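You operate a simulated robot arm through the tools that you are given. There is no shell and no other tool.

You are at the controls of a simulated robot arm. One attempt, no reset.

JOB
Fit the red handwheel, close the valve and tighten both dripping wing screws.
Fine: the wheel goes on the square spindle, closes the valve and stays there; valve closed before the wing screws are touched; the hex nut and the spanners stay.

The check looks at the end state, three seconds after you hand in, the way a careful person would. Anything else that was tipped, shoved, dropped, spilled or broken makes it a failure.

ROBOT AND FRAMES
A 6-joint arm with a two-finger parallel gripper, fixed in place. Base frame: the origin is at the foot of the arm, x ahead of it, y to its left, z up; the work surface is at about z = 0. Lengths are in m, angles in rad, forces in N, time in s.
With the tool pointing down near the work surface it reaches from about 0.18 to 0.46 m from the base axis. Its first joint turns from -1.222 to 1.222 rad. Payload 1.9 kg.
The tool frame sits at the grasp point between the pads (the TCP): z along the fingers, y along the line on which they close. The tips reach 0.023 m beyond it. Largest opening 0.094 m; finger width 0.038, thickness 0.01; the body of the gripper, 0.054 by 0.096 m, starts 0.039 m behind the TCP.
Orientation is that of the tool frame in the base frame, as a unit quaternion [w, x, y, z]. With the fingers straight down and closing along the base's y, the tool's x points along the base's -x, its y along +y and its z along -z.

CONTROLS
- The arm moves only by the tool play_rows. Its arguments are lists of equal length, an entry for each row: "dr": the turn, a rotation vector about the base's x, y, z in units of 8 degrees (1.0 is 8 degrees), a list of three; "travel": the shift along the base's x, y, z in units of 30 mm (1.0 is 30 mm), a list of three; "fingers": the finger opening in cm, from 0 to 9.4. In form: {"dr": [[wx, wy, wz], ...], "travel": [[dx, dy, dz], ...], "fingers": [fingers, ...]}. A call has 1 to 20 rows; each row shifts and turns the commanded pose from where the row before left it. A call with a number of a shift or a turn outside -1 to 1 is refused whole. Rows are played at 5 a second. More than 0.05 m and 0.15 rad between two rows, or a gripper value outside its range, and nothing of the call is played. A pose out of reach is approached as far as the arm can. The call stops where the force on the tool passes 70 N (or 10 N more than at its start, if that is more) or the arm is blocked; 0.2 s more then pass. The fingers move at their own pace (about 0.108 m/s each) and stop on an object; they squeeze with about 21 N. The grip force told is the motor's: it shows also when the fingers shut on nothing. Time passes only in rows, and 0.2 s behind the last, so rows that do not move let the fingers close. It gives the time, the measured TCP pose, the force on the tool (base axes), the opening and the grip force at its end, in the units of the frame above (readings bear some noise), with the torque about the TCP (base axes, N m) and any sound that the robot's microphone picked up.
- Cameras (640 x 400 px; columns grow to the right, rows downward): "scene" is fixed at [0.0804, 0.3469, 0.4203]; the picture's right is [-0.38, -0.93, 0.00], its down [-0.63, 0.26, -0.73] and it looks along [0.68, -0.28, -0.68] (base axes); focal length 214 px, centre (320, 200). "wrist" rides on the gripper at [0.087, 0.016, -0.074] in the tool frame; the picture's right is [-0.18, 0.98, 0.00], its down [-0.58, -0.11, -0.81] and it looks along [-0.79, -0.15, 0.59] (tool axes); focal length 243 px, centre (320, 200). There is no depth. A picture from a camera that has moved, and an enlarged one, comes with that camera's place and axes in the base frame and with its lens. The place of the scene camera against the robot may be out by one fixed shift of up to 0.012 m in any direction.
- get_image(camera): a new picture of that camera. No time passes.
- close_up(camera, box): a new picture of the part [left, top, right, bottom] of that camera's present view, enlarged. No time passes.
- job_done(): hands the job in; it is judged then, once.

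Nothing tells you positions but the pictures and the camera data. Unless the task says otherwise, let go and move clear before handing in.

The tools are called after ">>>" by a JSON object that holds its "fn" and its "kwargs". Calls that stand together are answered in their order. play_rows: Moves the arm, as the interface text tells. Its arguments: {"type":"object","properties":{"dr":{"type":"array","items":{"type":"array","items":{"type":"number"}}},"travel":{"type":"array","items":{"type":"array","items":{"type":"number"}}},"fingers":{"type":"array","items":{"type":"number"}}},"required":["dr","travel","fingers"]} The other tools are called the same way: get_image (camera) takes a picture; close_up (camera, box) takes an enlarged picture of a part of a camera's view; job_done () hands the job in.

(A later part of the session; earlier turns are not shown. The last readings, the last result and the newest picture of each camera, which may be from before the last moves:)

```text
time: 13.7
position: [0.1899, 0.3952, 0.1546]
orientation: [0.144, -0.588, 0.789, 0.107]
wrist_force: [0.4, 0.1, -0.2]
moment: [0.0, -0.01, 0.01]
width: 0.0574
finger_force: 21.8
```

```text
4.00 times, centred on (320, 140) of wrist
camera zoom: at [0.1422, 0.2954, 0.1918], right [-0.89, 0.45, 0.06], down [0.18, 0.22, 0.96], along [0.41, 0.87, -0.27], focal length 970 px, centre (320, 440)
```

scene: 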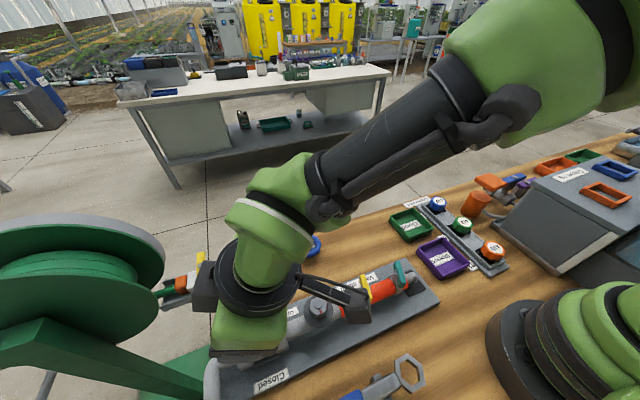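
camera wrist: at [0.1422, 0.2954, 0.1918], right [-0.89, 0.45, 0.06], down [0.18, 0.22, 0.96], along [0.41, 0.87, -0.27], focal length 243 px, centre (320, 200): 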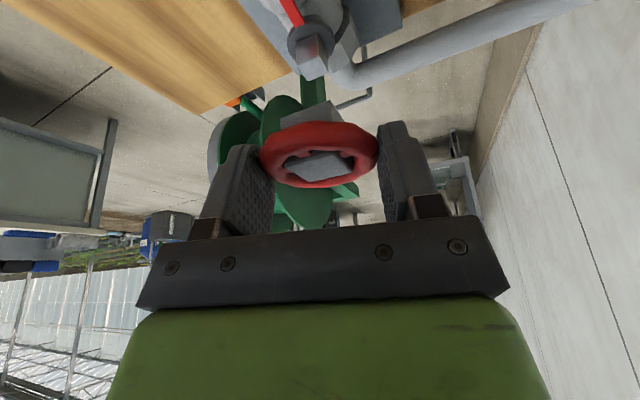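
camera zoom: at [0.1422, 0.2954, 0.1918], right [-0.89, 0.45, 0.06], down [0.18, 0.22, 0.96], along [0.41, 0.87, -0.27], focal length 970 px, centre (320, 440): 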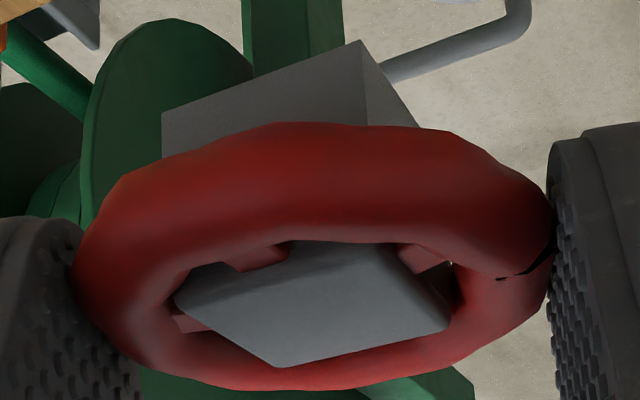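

The spindle square is about 13 mm across, centred at (0.1887, 0.3944), spanning z 0.070–0.085 and yawed about -2°. The wheel hub sits directly above it, yawed about -1.5°. I'll lower to just above contact.

>>> {"fn": "play_rows", "kwargs": {"dr": [[0, 0, 0], [0, 0, 0], [0, 0, 0], [0, 0, 0]], "travel": [[0, 0, -0.4], [0, 0, -0.4], [0, 0, -0.23], [0, 0, 0]], "fingers": [5.0, 5.0, 5.0, 5.0]}}

>>> {"fn": "close_up", "kwargs": {"camera": "wrist", "box": [230, 30, 400, 200]}}

>>> {"fn": "close_up", "kwargs": {"camera": "scene", "box": [200, 240, 400, 390]}}

```text
time: 14.7
position: [0.1914, 0.3961, 0.1225]
orientation: [0.143, -0.589, 0.788, 0.106]
wrist_force: [-0.1, -0.6, -0.2]
moment: [0.02, 0.01, 0.0]
width: 0.057
finger_force: 21.3
```

```text
2.35 times, centred on (315, 115) of wrist
camera zoom: at [0.1427, 0.2968, 0.1608], right [-0.89, 0.45, 0.06], down [0.18, 0.22, 0.96], along [0.41, 0.87, -0.27], focal length 571 px, centre (332, 400)
```

zoom: 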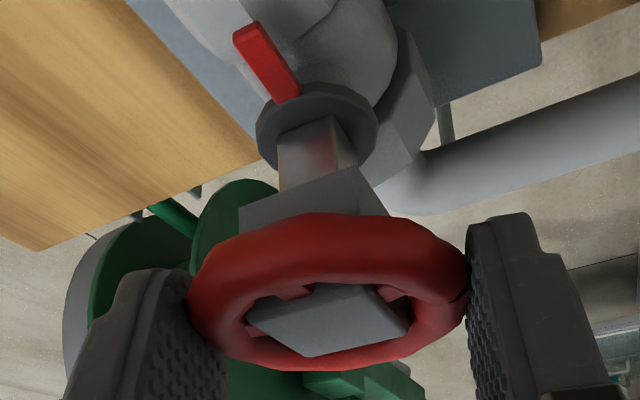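

```text
2.67 times, centred on (300, 315) of scene
camera zoom: at [0.0804, 0.3469, 0.4203], right [-0.38, -0.93, 0.0], down [-0.63, 0.26, -0.73], along [0.68, -0.28, -0.68], focal length 572 px, centre (373, -107)
```

zoom: 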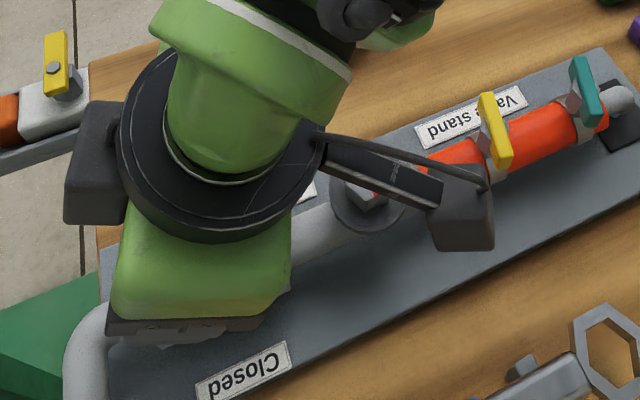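

>>> {"fn": "close_up", "kwargs": {"camera": "wrist", "box": [270, 50, 360, 140]}}

```text
4.44 times, centred on (315, 95) of wrist
camera zoom: at [0.1427, 0.2968, 0.1608], right [-0.89, 0.45, 0.06], down [0.18, 0.22, 0.96], along [0.41, 0.87, -0.27], focal length 1078 px, centre (342, 667)
```

zoom: 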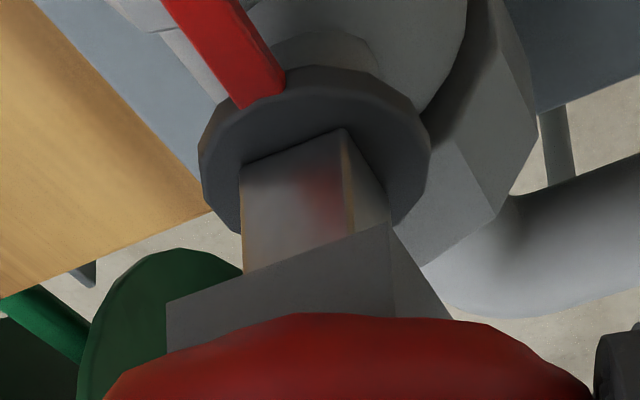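

The hub is roughly 1 mm past the spindle in y, so I'll correct that and lower slowly while watching the force.

>>> {"fn": "play_rows", "kwargs": {"dr": [[0, 0, 0], [0, 0, 0], [0, 0, 0], [0, 0, 0], [0, 0, 0]], "travel": [[-0.017, -0.035, 0], [0, 0, -0.1], [0, 0, -0.08], [0, 0, -0.08], [0, 0, 0]], "fingers": [5.0, 5.0, 5.0, 5.0, 5.0]}}

>>> {"fn": "close_up", "kwargs": {"camera": "wrist", "box": [250, 50, 390, 200]}}

```text
time: 15.9
position: [0.1889, 0.3935, 0.1127]
orientation: [0.144, -0.588, 0.789, 0.106]
wrist_force: [1.3, -5.7, 0.8]
moment: [-0.2, -0.03, -0.04]
width: 0.0575
finger_force: 20.7
```

```text
2.67 times, centred on (320, 125) of wrist
camera zoom: at [0.1417, 0.2955, 0.1515], right [-0.89, 0.45, 0.06], down [0.18, 0.22, 0.96], along [0.41, 0.87, -0.27], focal length 647 px, centre (320, 400)
```

zoom: 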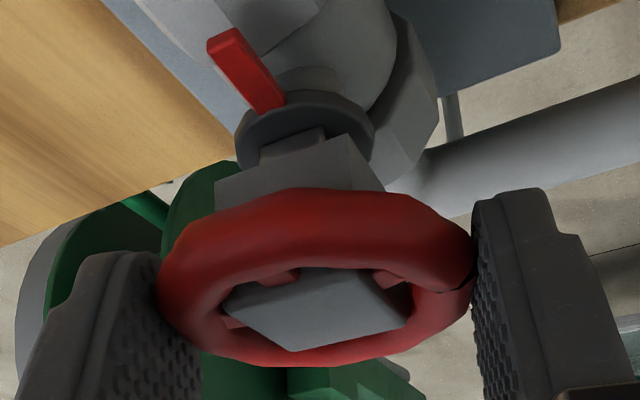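

The hub is sliding onto the spindle with only a small side force. I'll ease it back in y and keep going down.

>>> {"fn": "play_rows", "kwargs": {"dr": [[0, 0, 0], [0, 0, 0], [0, 0, 0], [0, 0, 0]], "travel": [[0, -0.025, -0.05], [0, 0, -0.08], [0, 0, -0.08], [0, 0, 0]], "fingers": [5.0, 5.0, 5.0, 5.0]}}

>>> {"fn": "close_up", "kwargs": {"camera": "wrist", "box": [250, 50, 390, 200]}}

```text
time: 16.9
position: [0.1885, 0.3943, 0.1071]
orientation: [0.144, -0.588, 0.789, 0.107]
wrist_force: [-0.2, -0.1, -0.1]
moment: [0.01, 0.03, -0.01]
width: 0.0573
finger_force: 21.5
```

```text
2.67 times, centred on (320, 125) of wrist
camera zoom: at [0.1416, 0.2947, 0.1455], right [-0.89, 0.45, 0.06], down [0.18, 0.22, 0.96], along [0.41, 0.87, -0.27], focal length 647 px, centre (320, 400)
```

zoom: 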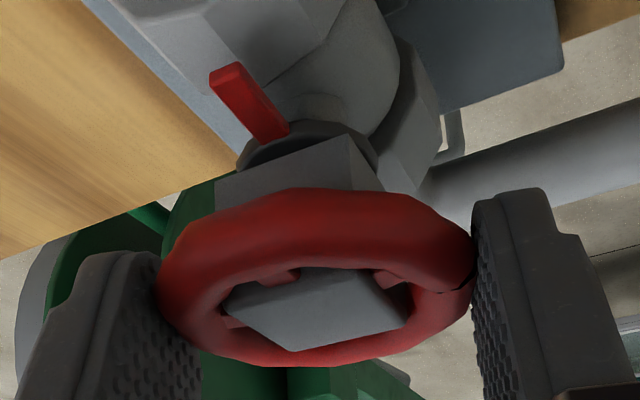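

It has no side force and is almost on the collar. I'll seat it.

>>> {"fn": "play_rows", "kwargs": {"dr": [[0, 0, 0], [0, 0, 0], [0, 0, 0]], "travel": [[0, 0, -0.05], [0, 0, -0.05], [0, 0, 0]], "fingers": [5.0, 5.0, 5.0]}}

>>> {"fn": "close_up", "kwargs": {"camera": "wrist", "box": [250, 50, 390, 200]}}

```text
time: 17.7
position: [0.1892, 0.3931, 0.1051]
orientation: [0.144, -0.589, 0.788, 0.107]
wrist_force: [-0.1, -2.7, 7.6]
moment: [-0.09, 0.05, 0.02]
width: 0.0572
finger_force: 20.3
```

```text
2.67 times, centred on (320, 125) of wrist
camera zoom: at [0.1419, 0.2952, 0.1427], right [-0.89, 0.45, 0.06], down [0.18, 0.22, 0.96], along [0.41, 0.87, -0.27], focal length 647 px, centre (320, 400)
```

zoom: 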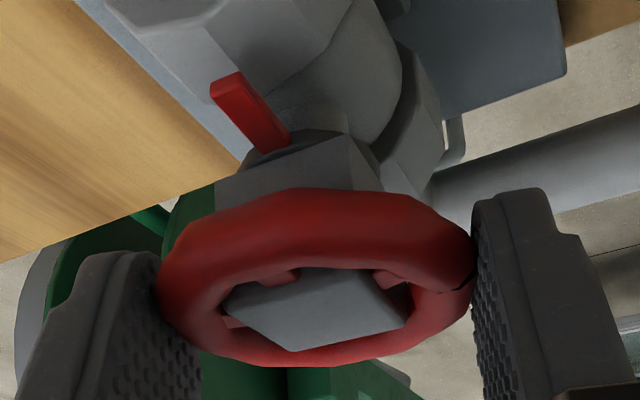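

The wheel is seated, with an upward contact force of 7.6 N. I'll open, rise clear, bring the tool vertical and check the wheel.

>>> {"fn": "play_rows", "kwargs": {"dr": [[0, 0, 0], [0, 0, 0], [0, 0, 0], [0, 0, 0], [0, 0, 0], [0, 0, 0], [0, 0, 0]], "travel": [[0, 0, 0], [0, 0, 0], [0, 0, 0], [0, 0, 0.4], [0, 0, 0.8], [0, 0, 0.9], [0, 0, 0]], "fingers": [6.2, 7.2, 8.4, 8.4, 8.4, 8.4, 8.4]}}

>>> {"fn": "get_image", "kwargs": {"camera": "wrist"}}

>>> {"fn": "get_image", "kwargs": {"camera": "scene"}}

```text
time: 19.3
position: [0.1874, 0.394, 0.1703]
orientation: [0.144, -0.588, 0.789, 0.107]
wrist_force: [-0.6, 0.1, -0.5]
moment: [0.0, 0.02, 0.01]
width: 0.084
finger_force: 0.0
```

```text
taken
camera wrist: at [0.1404, 0.2953, 0.2076], right [-0.89, 0.45, 0.06], down [0.18, 0.22, 0.96], along [0.41, 0.87, -0.27], focal length 243 px, centre (320, 200)
```

wrist: 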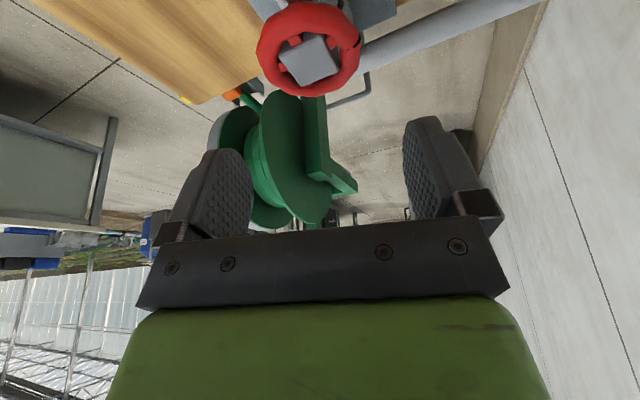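

```text
taken
```

scene: 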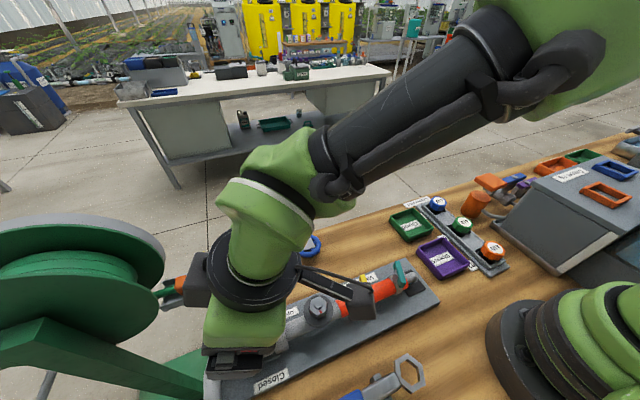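

The wheel is on the spindle. I'll bring the tool vertical and pre-rotate it counter-clockwise, so that a clockwise 90° turn stays within wrist range.

>>> {"fn": "play_rows", "kwargs": {"dr": [[-0.8215, 0.2448, 0], [-0.8215, 0.2448, 0], [-0.8215, 0.2448, 0], [0, 0, 0.965], [0, 0, 0.965], [0, 0, 0.965], [0, 0, 0.965], [0, 0, 0.965], [0, 0, 0]], "travel": [[0, 0, 0], [0, 0, 0], [0, 0, 0], [0, 0, 0], [0, 0, 0], [0, 0, 0], [0, 0, 0], [0, 0, 0], [0, 0, 0]], "fingers": [8.4, 8.4, 8.4, 8.4, 8.4, 8.4, 8.4, 8.4, 8.4]}}

>>> {"fn": "get_image", "kwargs": {"camera": "wrist"}}

>>> {"fn": "get_image", "kwargs": {"camera": "scene"}}

```text
time: 21.3
position: [0.1896, 0.3933, 0.1679]
orientation: [-0.001, 0.83, -0.557, 0.0]
wrist_force: [-0.2, -0.5, 0.3]
moment: [0.01, -0.02, 0.02]
width: 0.084
finger_force: 0.0
```

```text
taken
camera wrist: at [0.2048, 0.3067, 0.2412], right [-0.98, -0.2, 0.0], down [-0.12, 0.58, 0.81], along [-0.16, 0.79, -0.59], focal length 243 px, centre (320, 200)
```

wrist: 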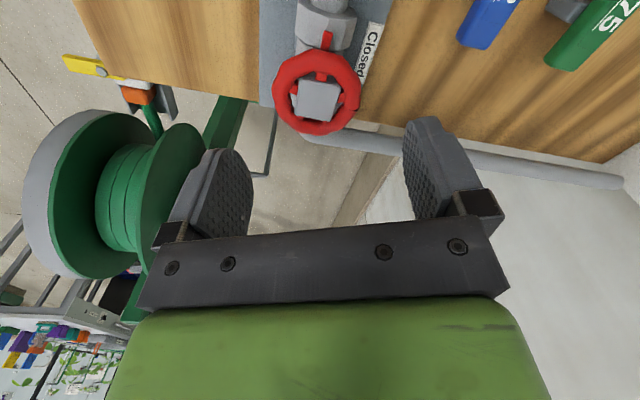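

```text
taken
```

scene: 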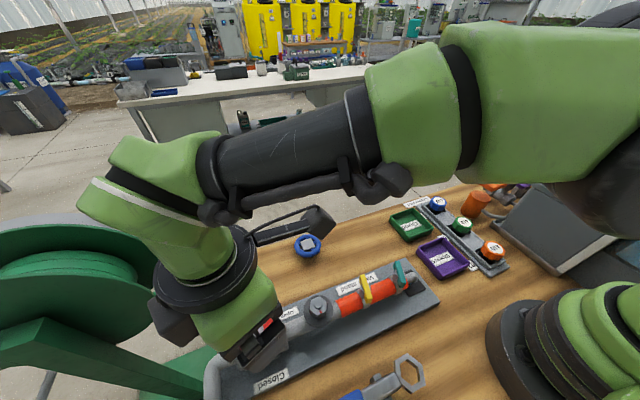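

The tool is vertical above the wheel. I'll lower it around the rim, keeping the tips above the pointer, and grip.

>>> {"fn": "play_rows", "kwargs": {"dr": [[0, 0, 0], [0, 0, 0], [0, 0, 0], [0, 0, 0], [0, 0, 0]], "travel": [[-0.03, 0.03, -0.6], [0, 0, -0.6], [0, 0, -0.6], [0, 0, -0.5], [0, 0, 0]], "fingers": [8.4, 8.4, 8.4, 8.4, 8.4]}}

>>> {"fn": "get_image", "kwargs": {"camera": "wrist"}}

>>> {"fn": "close_up", "kwargs": {"camera": "scene", "box": [200, 240, 400, 390]}}

```text
time: 22.5
position: [0.1886, 0.396, 0.0982]
orientation: [-0.002, 0.829, -0.559, 0.0]
wrist_force: [-0.6, 0.5, 0.6]
moment: [0.0, 0.02, -0.04]
width: 0.084
finger_force: 0.0
```

```text
taken
camera wrist: at [0.2038, 0.3085, 0.1725], right [-0.98, -0.2, 0.0], down [-0.12, 0.58, 0.81], along [-0.16, 0.79, -0.59], focal length 243 px, centre (320, 200)
```

wrist: 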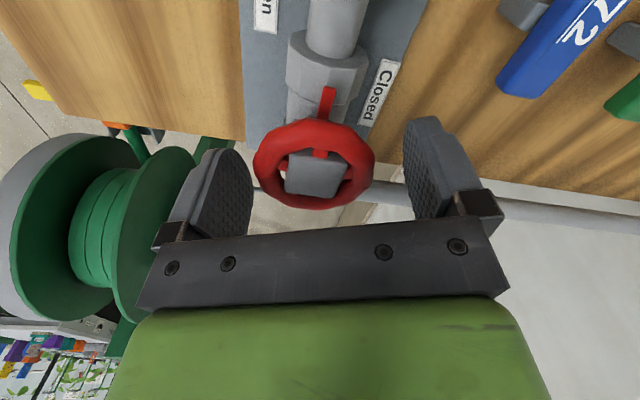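

```text
2.67 times, centred on (300, 315) of scene
camera zoom: at [0.0804, 0.3469, 0.4203], right [-0.38, -0.93, 0.0], down [-0.63, 0.26, -0.73], along [0.68, -0.28, -0.68], focal length 572 px, centre (373, -107)
```

zoom: 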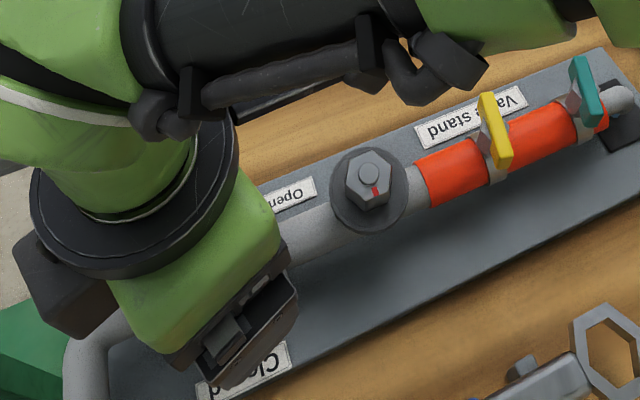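

>>> {"fn": "play_rows", "kwargs": {"dr": [[0, 0, 0], [0, 0, 0], [0, 0, 0], [0, 0, 0], [0, 0, 0]], "travel": [[0, -0.03, 0], [0, 0, 0], [0, 0, 0], [0, 0, 0], [0, 0, 0]], "fingers": [7.4, 6.4, 5.4, 4.8, 4.8]}}

>>> {"fn": "get_image", "kwargs": {"camera": "wrist"}}

```text
time: 23.7
position: [0.1877, 0.394, 0.0992]
orientation: [-0.001, 0.83, -0.558, 0.0]
wrist_force: [11.9, 0.7, -0.5]
moment: [0.0, -0.25, 0.0]
width: 0.0579
finger_force: 20.9
```

```text
taken
camera wrist: at [0.2042, 0.3072, 0.1727], right [-0.98, -0.2, 0.0], down [-0.12, 0.58, 0.81], along [-0.16, 0.79, -0.59], focal length 243 px, centre (320, 200)
```

wrist: 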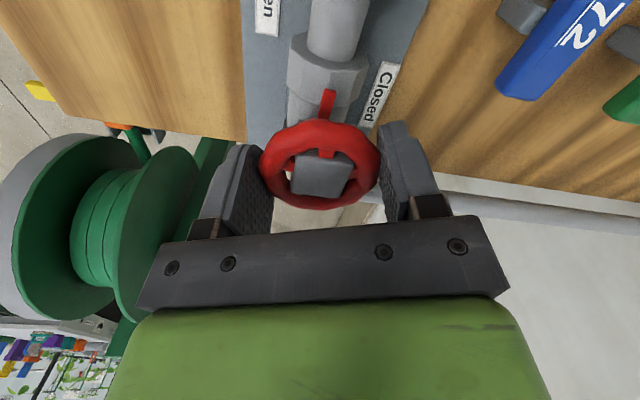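

Gripped. A small side force says to shift about 1 mm in +x. I'll start the clockwise turn.

>>> {"fn": "play_rows", "kwargs": {"dr": [[0, 0, 0], [0, 0, -0.4], [0, 0, -0.6], [0, 0, -0.6], [0, 0, 0]], "travel": [[0.035, 0, 0], [0, 0, 0], [0, 0, 0], [0, 0, 0], [0, 0, 0]], "fingers": [4.8, 4.8, 4.8, 4.8, 4.8]}}

>>> {"fn": "get_image", "kwargs": {"camera": "wrist"}}

```text
time: 24.9
position: [0.1879, 0.3944, 0.0994]
orientation: [-0.001, 0.761, -0.648, 0.0]
wrist_force: [-1.0, -0.8, 2.4]
moment: [0.0, 0.1, 0.0]
width: 0.0578
finger_force: 20.4
```

```text
taken
camera wrist: at [0.1849, 0.3053, 0.1727], right [-1.0, 0.02, 0.0], down [0.01, 0.59, 0.81], along [0.02, 0.81, -0.59], focal length 243 px, centre (320, 200)
```

wrist: 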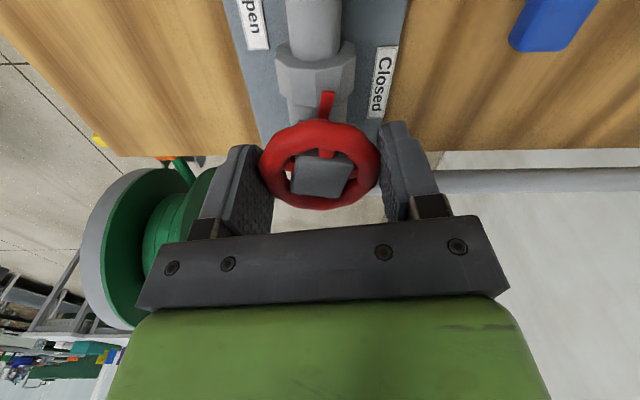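

The wheel and red pointer turn together with the gripper. I'll continue clockwise.

>>> {"fn": "play_rows", "kwargs": {"dr": [[0, 0, -0.8], [0, 0, -0.8], [0, 0, -0.8], [0, 0, -0.8], [0, 0, -0.8], [0, 0, -0.8], [0, 0, -0.8], [0, 0, 0]], "travel": [[0, 0, 0], [0, 0, 0], [0, 0, 0], [0, 0, 0], [0, 0, 0], [0, 0, 0], [0, 0, 0], [0, 0, 0]], "fingers": [4.8, 4.8, 4.8, 4.8, 4.8, 4.8, 4.8, 4.8]}}

>>> {"fn": "get_image", "kwargs": {"camera": "wrist"}}

```text
time: 26.7
position: [0.1885, 0.3943, 0.0979]
orientation: [0.001, -0.457, 0.889, -0.001]
wrist_force: [-6.7, -3.8, 14.9]
moment: [-0.02, 0.05, 0.02]
width: 0.0576
finger_force: 21.0
```

```text
taken
camera wrist: at [0.1248, 0.3332, 0.1721], right [-0.69, 0.72, 0.0], down [0.43, 0.41, 0.81], along [0.58, 0.56, -0.59], focal length 243 px, centre (320, 200)
```

wrist: 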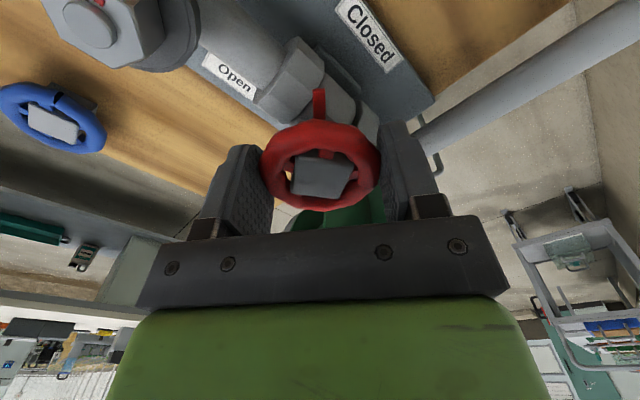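

It has turned 58°. I'll continue to 90° and ease up slightly in z.

>>> {"fn": "play_rows", "kwargs": {"dr": [[0, 0, -0.6], [0, 0, -0.6], [0, 0, -0.6], [0, 0, -0.6], [0, 0, -0.6], [0, 0, -0.6], [0, 0, 0]], "travel": [[-0.01, 0, 0.02], [0, 0, 0.01], [0, 0, 0], [0, 0, 0], [0, 0, 0], [0, 0, 0], [0, 0, 0]], "fingers": [4.8, 4.8, 4.8, 4.8, 4.8, 4.8, 4.8]}}

>>> {"fn": "get_image", "kwargs": {"camera": "wrist"}}

>>> {"fn": "get_image", "kwargs": {"camera": "scene"}}

```text
time: 28.3
position: [0.1888, 0.3934, 0.099]
orientation: [0.001, -0.222, 0.975, 0.001]
wrist_force: [-3.2, 6.8, 9.4]
moment: [0.08, 0.01, 0.04]
width: 0.0581
finger_force: 20.7
```

```text
taken
camera wrist: at [0.1023, 0.3707, 0.1723], right [-0.26, 0.97, 0.0], down [0.57, 0.15, 0.81], along [0.78, 0.21, -0.59], focal length 243 px, centre (320, 200)
```

wrist: 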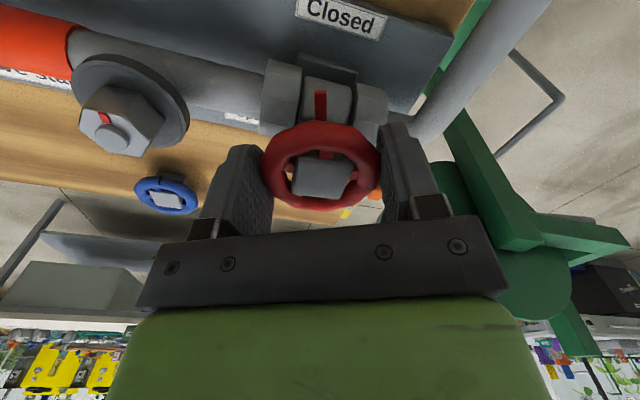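

```text
taken
```

scene: 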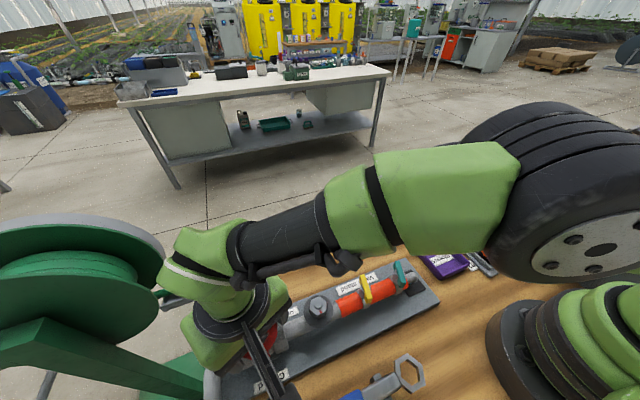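

It has turned about 87° and the pointer now faces "Closed". I'll keep going in small steps and feel for the end stop.

>>> {"fn": "play_rows", "kwargs": {"dr": [[0, 0, -0.3], [0, 0, -0.3], [0, 0, 0]], "travel": [[0, 0, 0.01], [0, 0, 0], [0, 0, 0]], "fingers": [4.8, 4.8, 4.8]}}

>>> {"fn": "close_up", "kwargs": {"camera": "wrist", "box": [220, 0, 420, 220]}}

```text
time: 29.1
position: [0.1892, 0.3928, 0.0985]
orientation: [0.0, -0.18, 0.984, -0.001]
wrist_force: [0.4, 7.3, 1.7]
moment: [0.16, -0.03, 0.09]
width: 0.0583
finger_force: 21.0
```

```text
1.82 times, centred on (320, 110) of wrist
camera zoom: at [0.1013, 0.3777, 0.1722], right [-0.18, 0.98, 0.0], down [0.58, 0.11, 0.81], along [0.79, 0.14, -0.59], focal length 441 px, centre (320, 364)
```

zoom: 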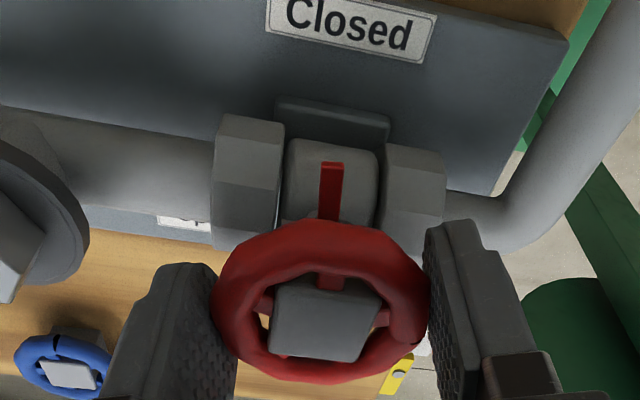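

The pointer is at about 186° azimuth, so it has turned roughly 80° with some slip. I'll continue a little and see if it advances.

>>> {"fn": "play_rows", "kwargs": {"dr": [[0, 0, -0.5], [0, 0, -0.5], [0, 0, 0]], "travel": [[0, 0.02, 0], [0, 0, 0], [0, 0, 0]], "fingers": [4.8, 4.8, 4.8]}}

>>> {"fn": "close_up", "kwargs": {"camera": "wrist", "box": [220, 0, 420, 220]}}

```text
time: 29.9
position: [0.1898, 0.3946, 0.0985]
orientation: [0.0, -0.111, 0.994, -0.001]
wrist_force: [-6.8, -2.4, 6.3]
moment: [-0.16, 0.11, 0.0]
width: 0.0578
finger_force: 21.0
```

```text
1.82 times, centred on (320, 110) of wrist
camera zoom: at [0.1001, 0.3905, 0.1723], right [-0.04, 1.0, 0.0], down [0.59, 0.02, 0.81], along [0.81, 0.03, -0.59], focal length 441 px, centre (320, 364)
```

zoom: 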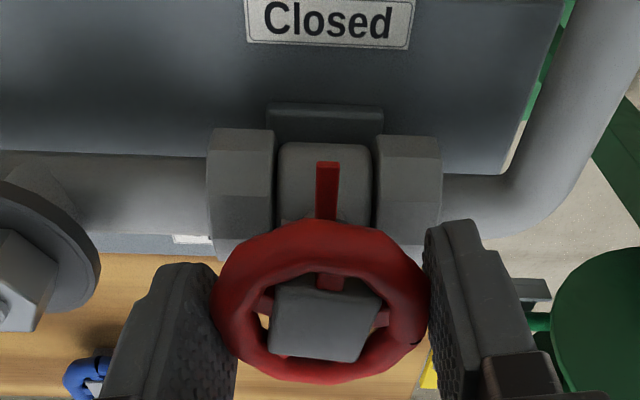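

The pointer is now at about 180°, square to the pipe. I'll press on gently to make sure it is at the stop.

>>> {"fn": "play_rows", "kwargs": {"dr": [[0, 0, -0.4], [0, 0, -0.4], [0, 0, 0]], "travel": [[-0.01, 0, 0.01], [0, 0, 0], [0, 0, 0]], "fingers": [4.8, 4.8, 4.8]}}

>>> {"fn": "close_up", "kwargs": {"camera": "wrist", "box": [220, 0, 420, 220]}}

```text
time: 30.7
position: [0.1892, 0.3943, 0.0995]
orientation: [0.001, -0.056, 0.998, 0.001]
wrist_force: [-6.8, 19.4, -3.5]
moment: [0.32, 0.16, 0.16]
width: 0.0581
finger_force: 21.3
```

```text
1.82 times, centred on (320, 110) of wrist
camera zoom: at [0.0996, 0.3997, 0.1731], right [0.07, 1.0, 0.0], down [0.59, -0.04, 0.81], along [0.81, -0.06, -0.59], focal length 441 px, centre (320, 364)
```

zoom: 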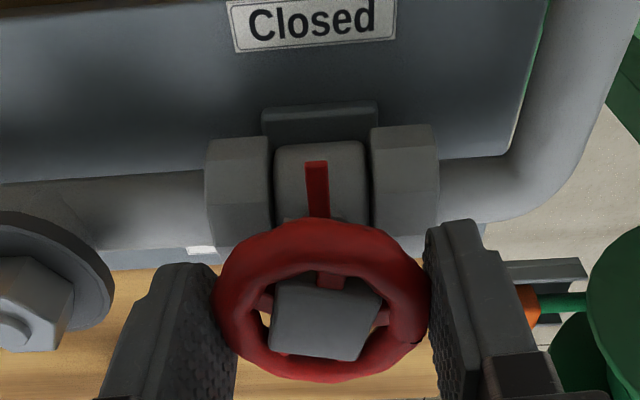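

The pointer stayed at 180° while the gripper turned 6° more and the force rose, which suggests the end stop. I'll do one more small push to confirm.

>>> {"fn": "play_rows", "kwargs": {"dr": [[0, 0, -0.4], [0, 0, -0.4], [0, 0, 0]], "travel": [[0, 0.02, 0], [0, 0, 0], [0, 0, 0]], "fingers": [4.8, 4.8, 4.8]}}

>>> {"fn": "close_up", "kwargs": {"camera": "wrist", "box": [220, 0, 420, 220]}}

```text
time: 31.5
position: [0.1894, 0.394, 0.0993]
orientation: [0.001, -0.001, 1.0, -0.001]
wrist_force: [-1.7, 5.6, 6.4]
moment: [0.05, 0.05, 0.31]
width: 0.0577
finger_force: 20.9
```

```text
1.82 times, centred on (320, 110) of wrist
camera zoom: at [0.1016, 0.4103, 0.173], right [0.18, 0.98, 0.0], down [0.58, -0.11, 0.81], along [0.79, -0.15, -0.59], focal length 441 px, centre (320, 364)
```

zoom: 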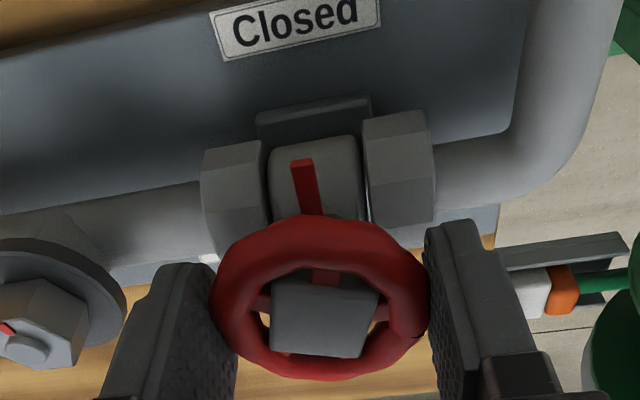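

The pointer is fixed at about 180° with residual torque, so the valve is closed against its stop. I'll release and rise.

>>> {"fn": "play_rows", "kwargs": {"dr": [[0, 0, 0], [0, 0, 0], [0, 0, 0], [0, 0, 0], [0, 0, 0], [0, 0, 0], [0, 0, 0], [0, 0, 0]], "travel": [[0, 0, 0], [0, 0, 0], [0, 0, 0], [0, 0, 0.4], [0, 0, 0.8], [0, 0, 0.9], [0, 0, 0.9], [0, 0, 0]], "fingers": [6.4, 7.4, 8.4, 8.4, 8.4, 8.4, 8.4, 8.4]}}

>>> {"fn": "get_image", "kwargs": {"camera": "wrist"}}

>>> {"fn": "get_image", "kwargs": {"camera": "scene"}}

>>> {"fn": "close_up", "kwargs": {"camera": "wrist", "box": [200, 0, 440, 160]}}

```text
time: 33.3
position: [0.1894, 0.3949, 0.1922]
orientation: [0.001, -0.001, 1.0, 0.0]
wrist_force: [-0.2, 0.5, -0.6]
moment: [-0.02, -0.02, 0.03]
width: 0.0841
finger_force: 0.0
```

```text
taken
camera wrist: at [0.1016, 0.4101, 0.2651], right [0.18, 0.98, 0.0], down [0.58, -0.11, 0.81], along [0.79, -0.15, -0.59], focal length 243 px, centre (320, 200)
```

wrist: 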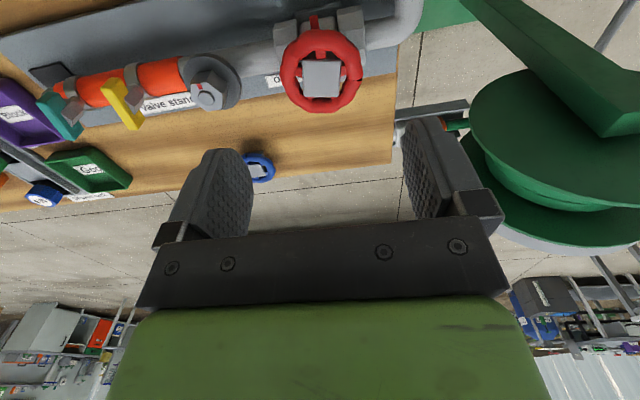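

```text
taken
```

scene: 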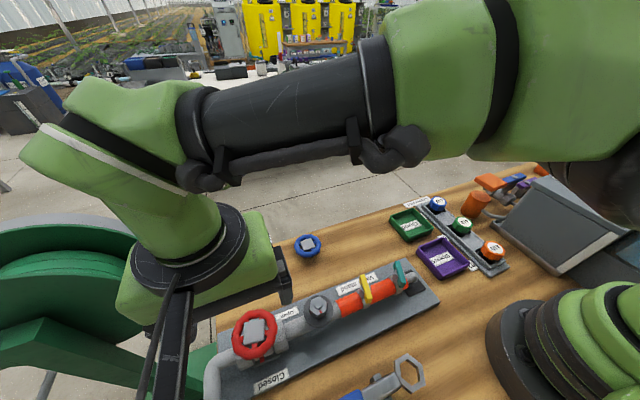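

```text
2.50 times, centred on (320, 80) of wrist
camera zoom: at [0.1016, 0.4101, 0.2651], right [0.18, 0.98, 0.0], down [0.58, -0.11, 0.81], along [0.79, -0.15, -0.59], focal length 606 px, centre (320, 500)
```

zoom: 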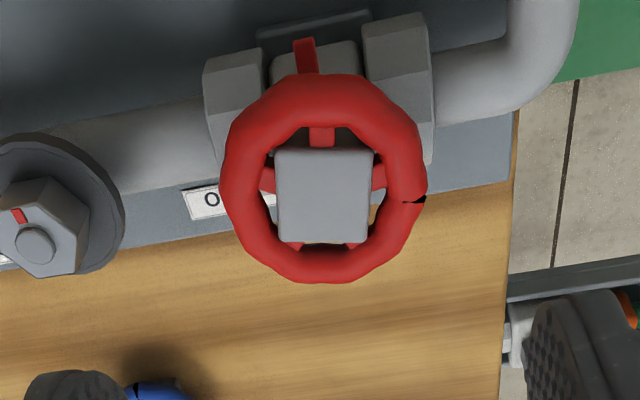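

The wheel is on the spindle and the pointer reads Closed. Next I'll go over to inspect the wing screws.

>>> {"fn": "play_rows", "kwargs": {"dr": [[0, 0, 0], [0, 0, 0], [0, 0, 0], [0, 0, 0], [0, 0, 0], [0, 0, 0], [0, 0, 0], [0, 0, 0]], "travel": [[0, -0.9, 0], [0, -0.9, 0], [0, -0.9, 0], [0, -0.9, 0], [0, -0.9, 0], [0, 0, -0.7], [0, 0, -0.5], [0, 0, 0]], "fingers": [6, 6, 6, 6, 6, 6, 6, 6]}}

>>> {"fn": "get_image", "kwargs": {"camera": "wrist"}}

>>> {"fn": "get_image", "kwargs": {"camera": "scene"}}

>>> {"fn": "close_up", "kwargs": {"camera": "wrist", "box": [80, 0, 320, 160]}}

```text
time: 35.1
position: [0.19, 0.2594, 0.155]
orientation: [0.0, -0.001, 1.0, -0.001]
wrist_force: [-0.6, 0.1, 0.6]
moment: [-0.01, 0.02, 0.01]
width: 0.0598
finger_force: 0.0
```

```text
taken
camera wrist: at [0.1023, 0.2756, 0.2281], right [0.18, 0.98, 0.0], down [0.58, -0.11, 0.81], along [0.79, -0.15, -0.59], focal length 243 px, centre (320, 200)
```

wrist: 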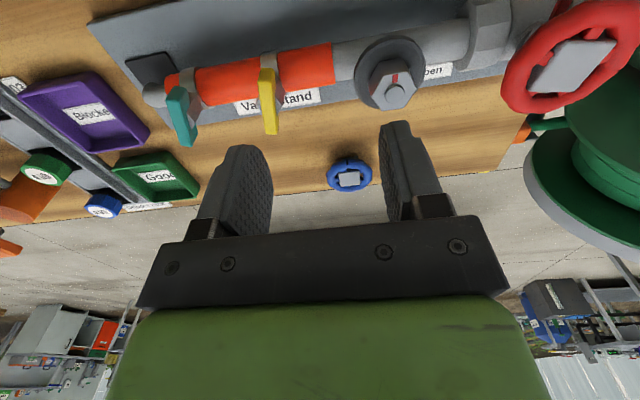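

```text
taken
```

scene: 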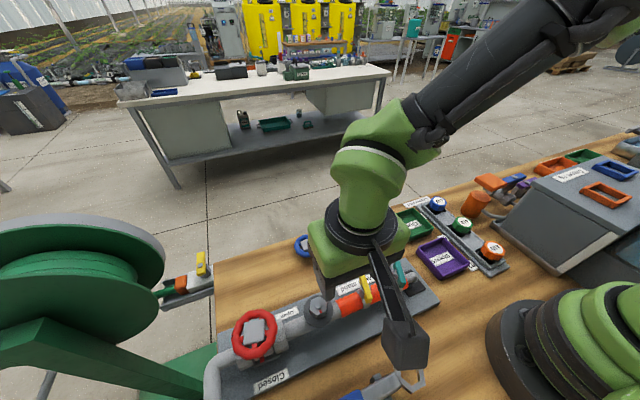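

```text
2.50 times, centred on (200, 80) of wrist
camera zoom: at [0.1023, 0.2756, 0.2281], right [0.18, 0.98, 0.0], down [0.58, -0.11, 0.81], along [0.79, -0.15, -0.59], focal length 606 px, centre (620, 500)
```

zoom: 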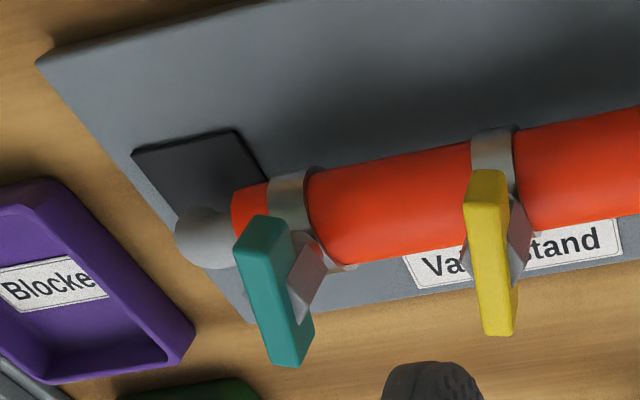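

>>> {"fn": "close_up", "kwargs": {"camera": "wrist", "box": [225, 50, 325, 150]}}

>>> {"fn": "close_up", "kwargs": {"camera": "wrist", "box": [135, 60, 235, 160]}}

>>> {"fn": "close_up", "kwargs": {"camera": "scene", "box": [340, 245, 430, 315]}}

```text
4.00 times, centred on (275, 100) of wrist
camera zoom: at [0.1023, 0.2756, 0.2281], right [0.18, 0.98, 0.0], down [0.58, -0.11, 0.81], along [0.79, -0.15, -0.59], focal length 970 px, centre (500, 600)
```

zoom: 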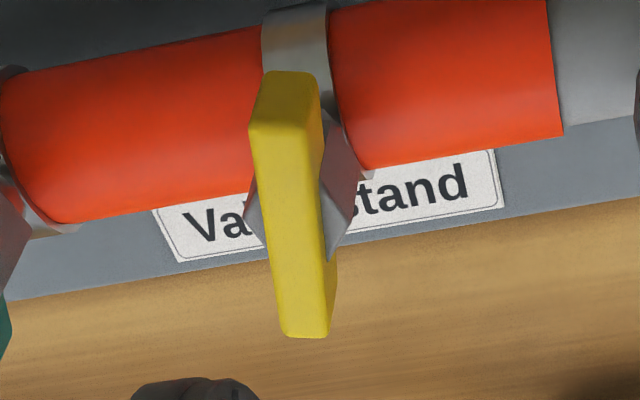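

```text
4.00 times, centred on (185, 110) of wrist
camera zoom: at [0.1023, 0.2756, 0.2281], right [0.18, 0.98, 0.0], down [0.58, -0.11, 0.81], along [0.79, -0.15, -0.59], focal length 970 px, centre (860, 560)
```

zoom: 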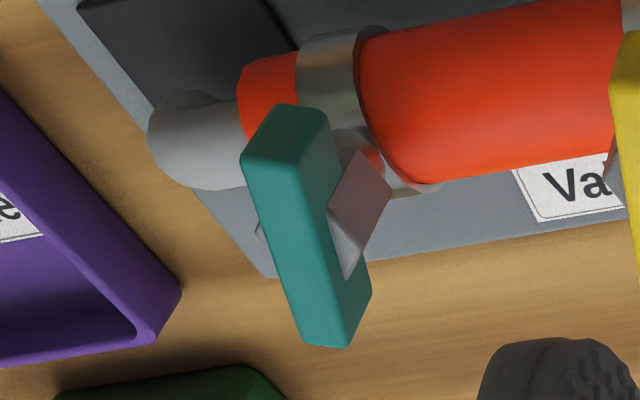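

```text
5.71 times, centred on (385, 280) of scene
camera zoom: at [0.0804, 0.3469, 0.4203], right [-0.38, -0.93, 0.0], down [-0.63, 0.26, -0.73], along [0.68, -0.28, -0.68], focal length 1226 px, centre (-51, -257)
```

zoom: 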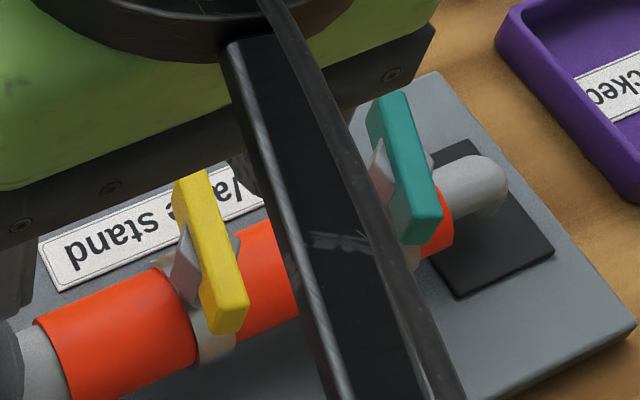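

The wing screws are horizontal bars on vertical screws: yellow at about (0.1885, 0.2245) at -13°, teal at about (0.190, 0.1585) at -25°, both with tops near z 0.083. I'll rotate the wrist counter-clockwise in free air above yellow so a long clockwise stroke is available.

>>> {"fn": "play_rows", "kwargs": {"dr": [[0, 0, 1], [0, 0, 1], [0, 0, 1], [0, 0, 1], [0, 0, 1], [0, 0, 1], [0, 0, 1], [0, 0, 1], [0, 0, 1], [0, 0, 1], [0, 0, 0]], "travel": [[0, -0.1, 0.1], [0, -0.1, 0.1], [0, -0.1, 0.1], [0, -0.1, 0], [0, -0.1, 0], [0, -0.1, 0], [0, -0.1, 0], [0, -0.1, 0], [0, -0.1, 0], [0, -0.1, 0], [0, 0, 0]], "fingers": [4, 4, 4, 4, 4, 4, 4, 4, 4, 4, 4]}}

>>> {"fn": "get_image", "kwargs": {"camera": "wrist"}}

```text
time: 37.5
position: [0.1904, 0.2285, 0.1635]
orientation: [0.001, -0.644, 0.765, 0.0]
wrist_force: [0.6, -0.2, 0.0]
moment: [0.01, -0.01, -0.03]
width: 0.04
finger_force: 0.1
```

```text
taken
camera wrist: at [0.1583, 0.1464, 0.2363], right [-0.94, 0.35, 0.0], down [0.2, 0.55, 0.81], along [0.28, 0.76, -0.59], focal length 243 px, centre (320, 200)
```

wrist: 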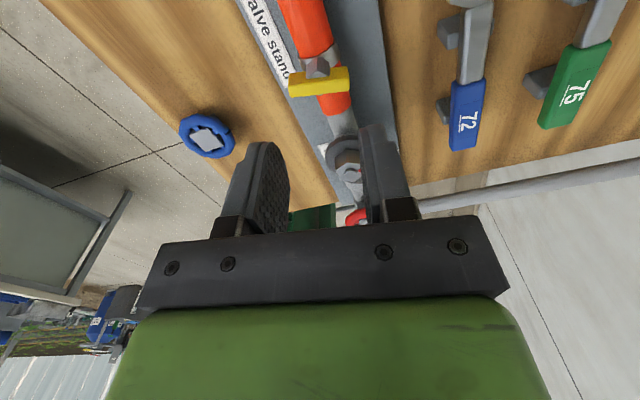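

>>> {"fn": "close_up", "kwargs": {"camera": "wrist", "box": [270, 40, 370, 120]}}

>>> {"fn": "play_rows", "kwargs": {"dr": [[0, 0, 1], [0, 0, 1], [0, 0, 1], [0, 0, 1], [0, 0, 1], [0, 0, 1], [0, 0, 1], [0, 0, 1], [0, 0, 1], [0, 0, 1], [0, 0, 0]], "travel": [[0, 0, 0], [0, 0, 0], [0, 0, 0], [0, 0, 0], [0, 0, 0], [0, 0, 0], [0, 0, 0], [0, 0, 0], [0, 0, 0], [0, 0, 0], [0, 0, 0]], "fingers": [4, 4, 4, 4, 4, 4, 4, 4, 4, 4, 4]}}

>>> {"fn": "get_image", "kwargs": {"camera": "wrist"}}

>>> {"fn": "get_image", "kwargs": {"camera": "scene"}}

```text
5.00 times, centred on (320, 80) of wrist
camera zoom: at [0.1583, 0.1464, 0.2363], right [-0.94, 0.35, 0.0], down [0.2, 0.55, 0.81], along [0.28, 0.76, -0.59], focal length 1213 px, centre (320, 800)
```

zoom: 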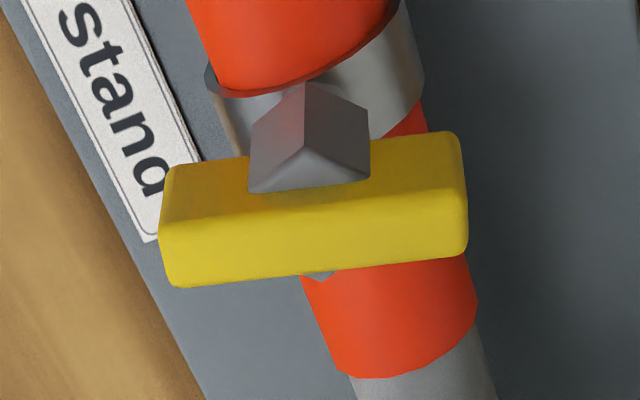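

```text
time: 39.9
position: [0.1894, 0.2296, 0.1609]
orientation: [-0.001, 0.985, -0.172, -0.001]
wrist_force: [-1.0, -0.3, -0.6]
moment: [0.04, 0.0, 0.0]
width: 0.0402
finger_force: 0.1
```

```text
taken
camera wrist: at [0.2639, 0.1846, 0.2361], right [-0.51, -0.86, 0.0], down [-0.51, 0.3, 0.81], along [-0.7, 0.41, -0.59], focal length 243 px, centre (320, 200)
```

wrist: 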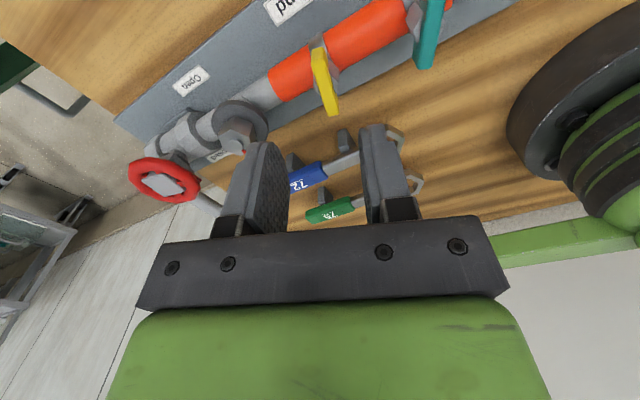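

```text
taken
```

scene: 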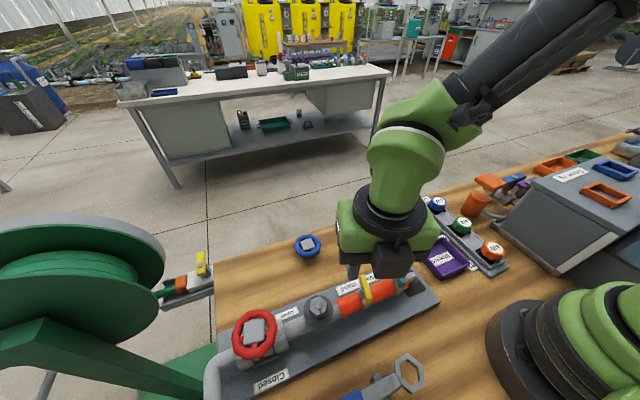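

Reach is fine at yaw 160°. The yellow bar is 40×8 mm, spans z 0.069–0.083, lies at -15° and is centred at (0.1885, 0.225), on a hex base. I'll align across it and come down so only the bar is gripped.

>>> {"fn": "play_rows", "kwargs": {"dr": [[0, 0, 0.6], [0, 0, 0], [0, 0, 0], [0, 0, 0], [0, 0, 0], [0, 0, 0]], "travel": [[-0.03, -0.15, 0], [0, 0, -0.5], [0, 0, -0.5], [0, 0, -0.4], [0, 0, -0.2], [0, 0, 0]], "fingers": [4, 4, 4, 4, 4, 4]}}

>>> {"fn": "get_image", "kwargs": {"camera": "wrist"}}

>>> {"fn": "close_up", "kwargs": {"camera": "wrist", "box": [240, 40, 400, 180]}}

>>> {"fn": "close_up", "kwargs": {"camera": "scene", "box": [300, 220, 460, 340]}}

```text
time: 41.3
position: [0.1884, 0.2268, 0.1138]
orientation: [-0.001, 0.991, -0.131, -0.001]
wrist_force: [-1.2, -0.1, 0.1]
moment: [0.03, -0.03, -0.01]
width: 0.04
finger_force: 0.0
```

```text
taken
camera wrist: at [0.267, 0.1867, 0.1883], right [-0.43, -0.9, 0.0], down [-0.53, 0.26, 0.81], along [-0.73, 0.35, -0.59], focal length 243 px, centre (320, 200)
```

wrist: 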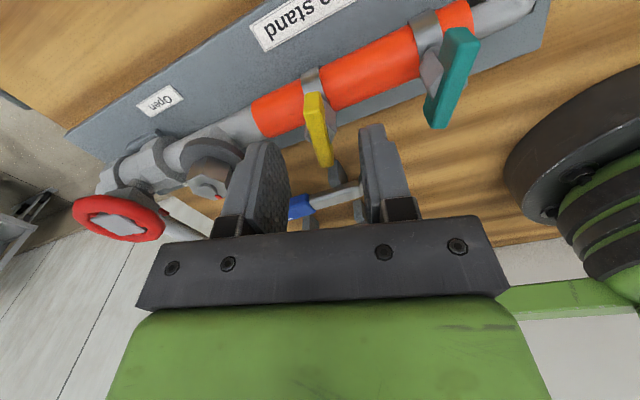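

```text
2.86 times, centred on (320, 110) of wrist
camera zoom: at [0.267, 0.1867, 0.1883], right [-0.43, -0.9, 0.0], down [-0.53, 0.26, 0.81], along [-0.73, 0.35, -0.59], focal length 693 px, centre (320, 457)
```

zoom: 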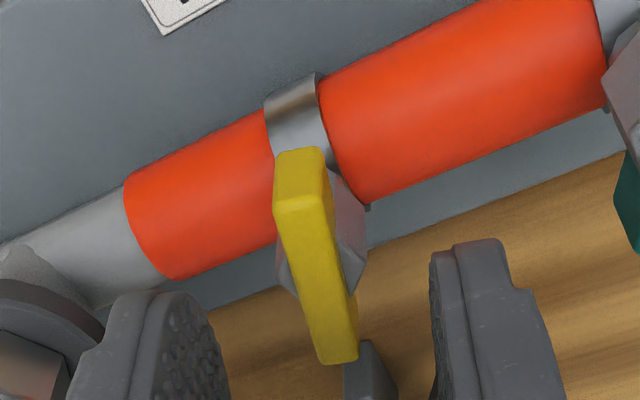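

```text
3.33 times, centred on (380, 280) of scene
camera zoom: at [0.0804, 0.3469, 0.4203], right [-0.38, -0.93, 0.0], down [-0.63, 0.26, -0.73], along [0.68, -0.28, -0.68], focal length 715 px, centre (120, -67)
```

zoom: 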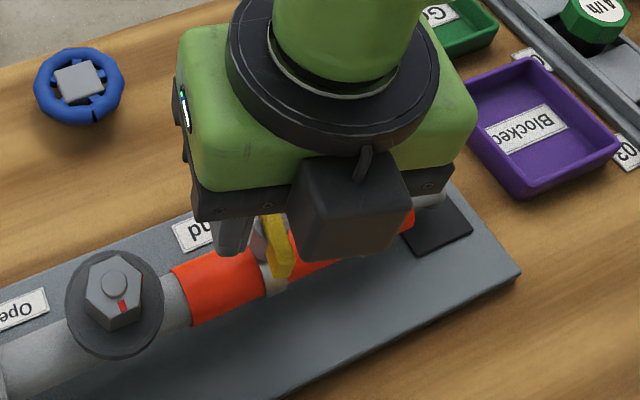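

The bar is aligned and centred between the fingers. I'll lower the last 15 mm and close.

>>> {"fn": "play_rows", "kwargs": {"dr": [[0, 0, 0], [0, 0, 0], [0, 0, 0], [0, 0, 0], [0, 0, 0], [0, 0, 0], [0, 0, 0]], "travel": [[-0.02, -0.04, -0.2], [0, 0, -0.3], [0, 0, 0], [0, 0, 0], [0, 0, 0], [0, 0, 0], [0, 0, 0]], "fingers": [4, 4, 4, 3, 2, 1, 0.4]}}

>>> {"fn": "close_up", "kwargs": {"camera": "wrist", "box": [240, 40, 400, 200]}}

```text
time: 42.9
position: [0.1882, 0.226, 0.1008]
orientation: [-0.002, 0.991, -0.131, 0.001]
wrist_force: [2.8, 27.0, -14.7]
moment: [0.45, -0.07, 0.06]
width: 0.0184
finger_force: 45.4
```

```text
2.50 times, centred on (320, 120) of wrist
camera zoom: at [0.2656, 0.1865, 0.1748], right [-0.43, -0.9, -0.01], down [-0.54, 0.25, 0.81], along [-0.73, 0.35, -0.59], focal length 606 px, centre (320, 400)
```

zoom: 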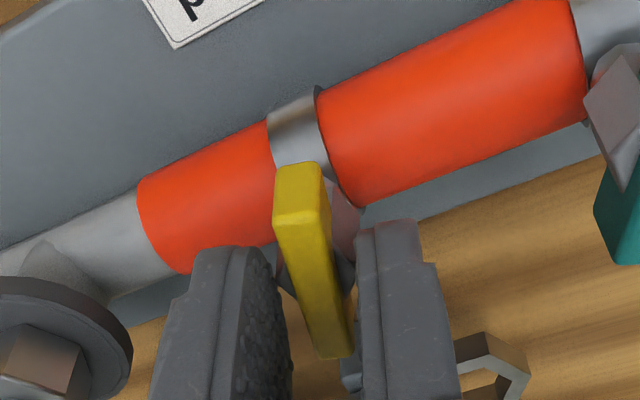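

The fingers stopped at 18 mm on the wider grey base, not the bar. I'll open again and look closer at the base.

>>> {"fn": "play_rows", "kwargs": {"dr": [[0, 0, 0], [0, 0, 0], [0, 0, 0], [0, 0, 0]], "travel": [[0, 0, 0], [0, 0, 0], [0, 0, 0.3], [0, 0, 0]], "fingers": [3, 5, 5, 5]}}

>>> {"fn": "close_up", "kwargs": {"camera": "wrist", "box": [280, 60, 370, 150]}}

>>> {"fn": "close_up", "kwargs": {"camera": "wrist", "box": [390, 0, 510, 120]}}

```text
time: 43.9
position: [0.189, 0.2242, 0.1087]
orientation: [-0.001, 0.991, -0.131, -0.001]
wrist_force: [-0.2, 0.7, -0.7]
moment: [0.01, -0.01, 0.03]
width: 0.0499
finger_force: 0.0
```

```text
4.44 times, centred on (325, 105) of wrist
camera zoom: at [0.2663, 0.1859, 0.1823], right [-0.43, -0.9, 0.0], down [-0.53, 0.26, 0.81], along [-0.73, 0.35, -0.59], focal length 1078 px, centre (298, 622)
```

zoom: 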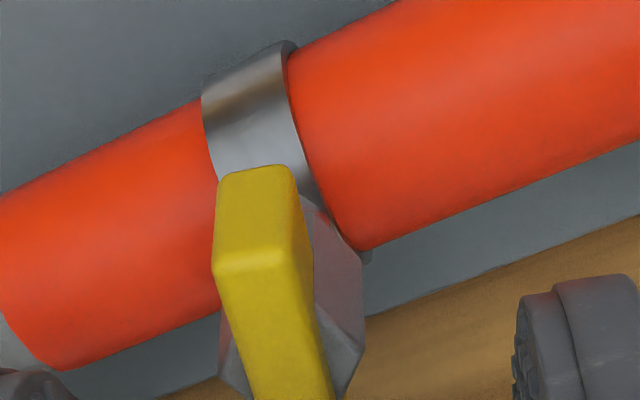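

```text
3.33 times, centred on (450, 60) of wrist
camera zoom: at [0.2663, 0.1859, 0.1823], right [-0.43, -0.9, 0.0], down [-0.53, 0.26, 0.81], along [-0.73, 0.35, -0.59], focal length 809 px, centre (-113, 667)
```

zoom: 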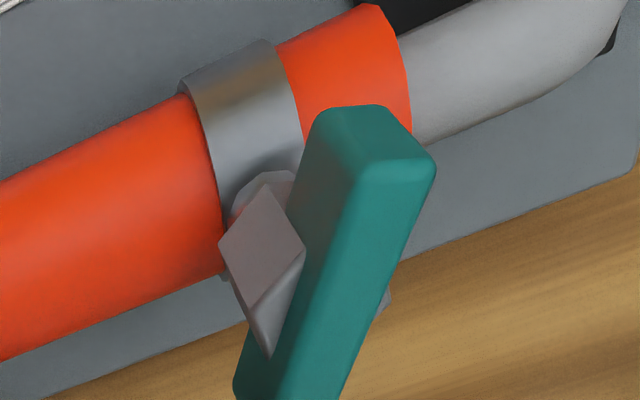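

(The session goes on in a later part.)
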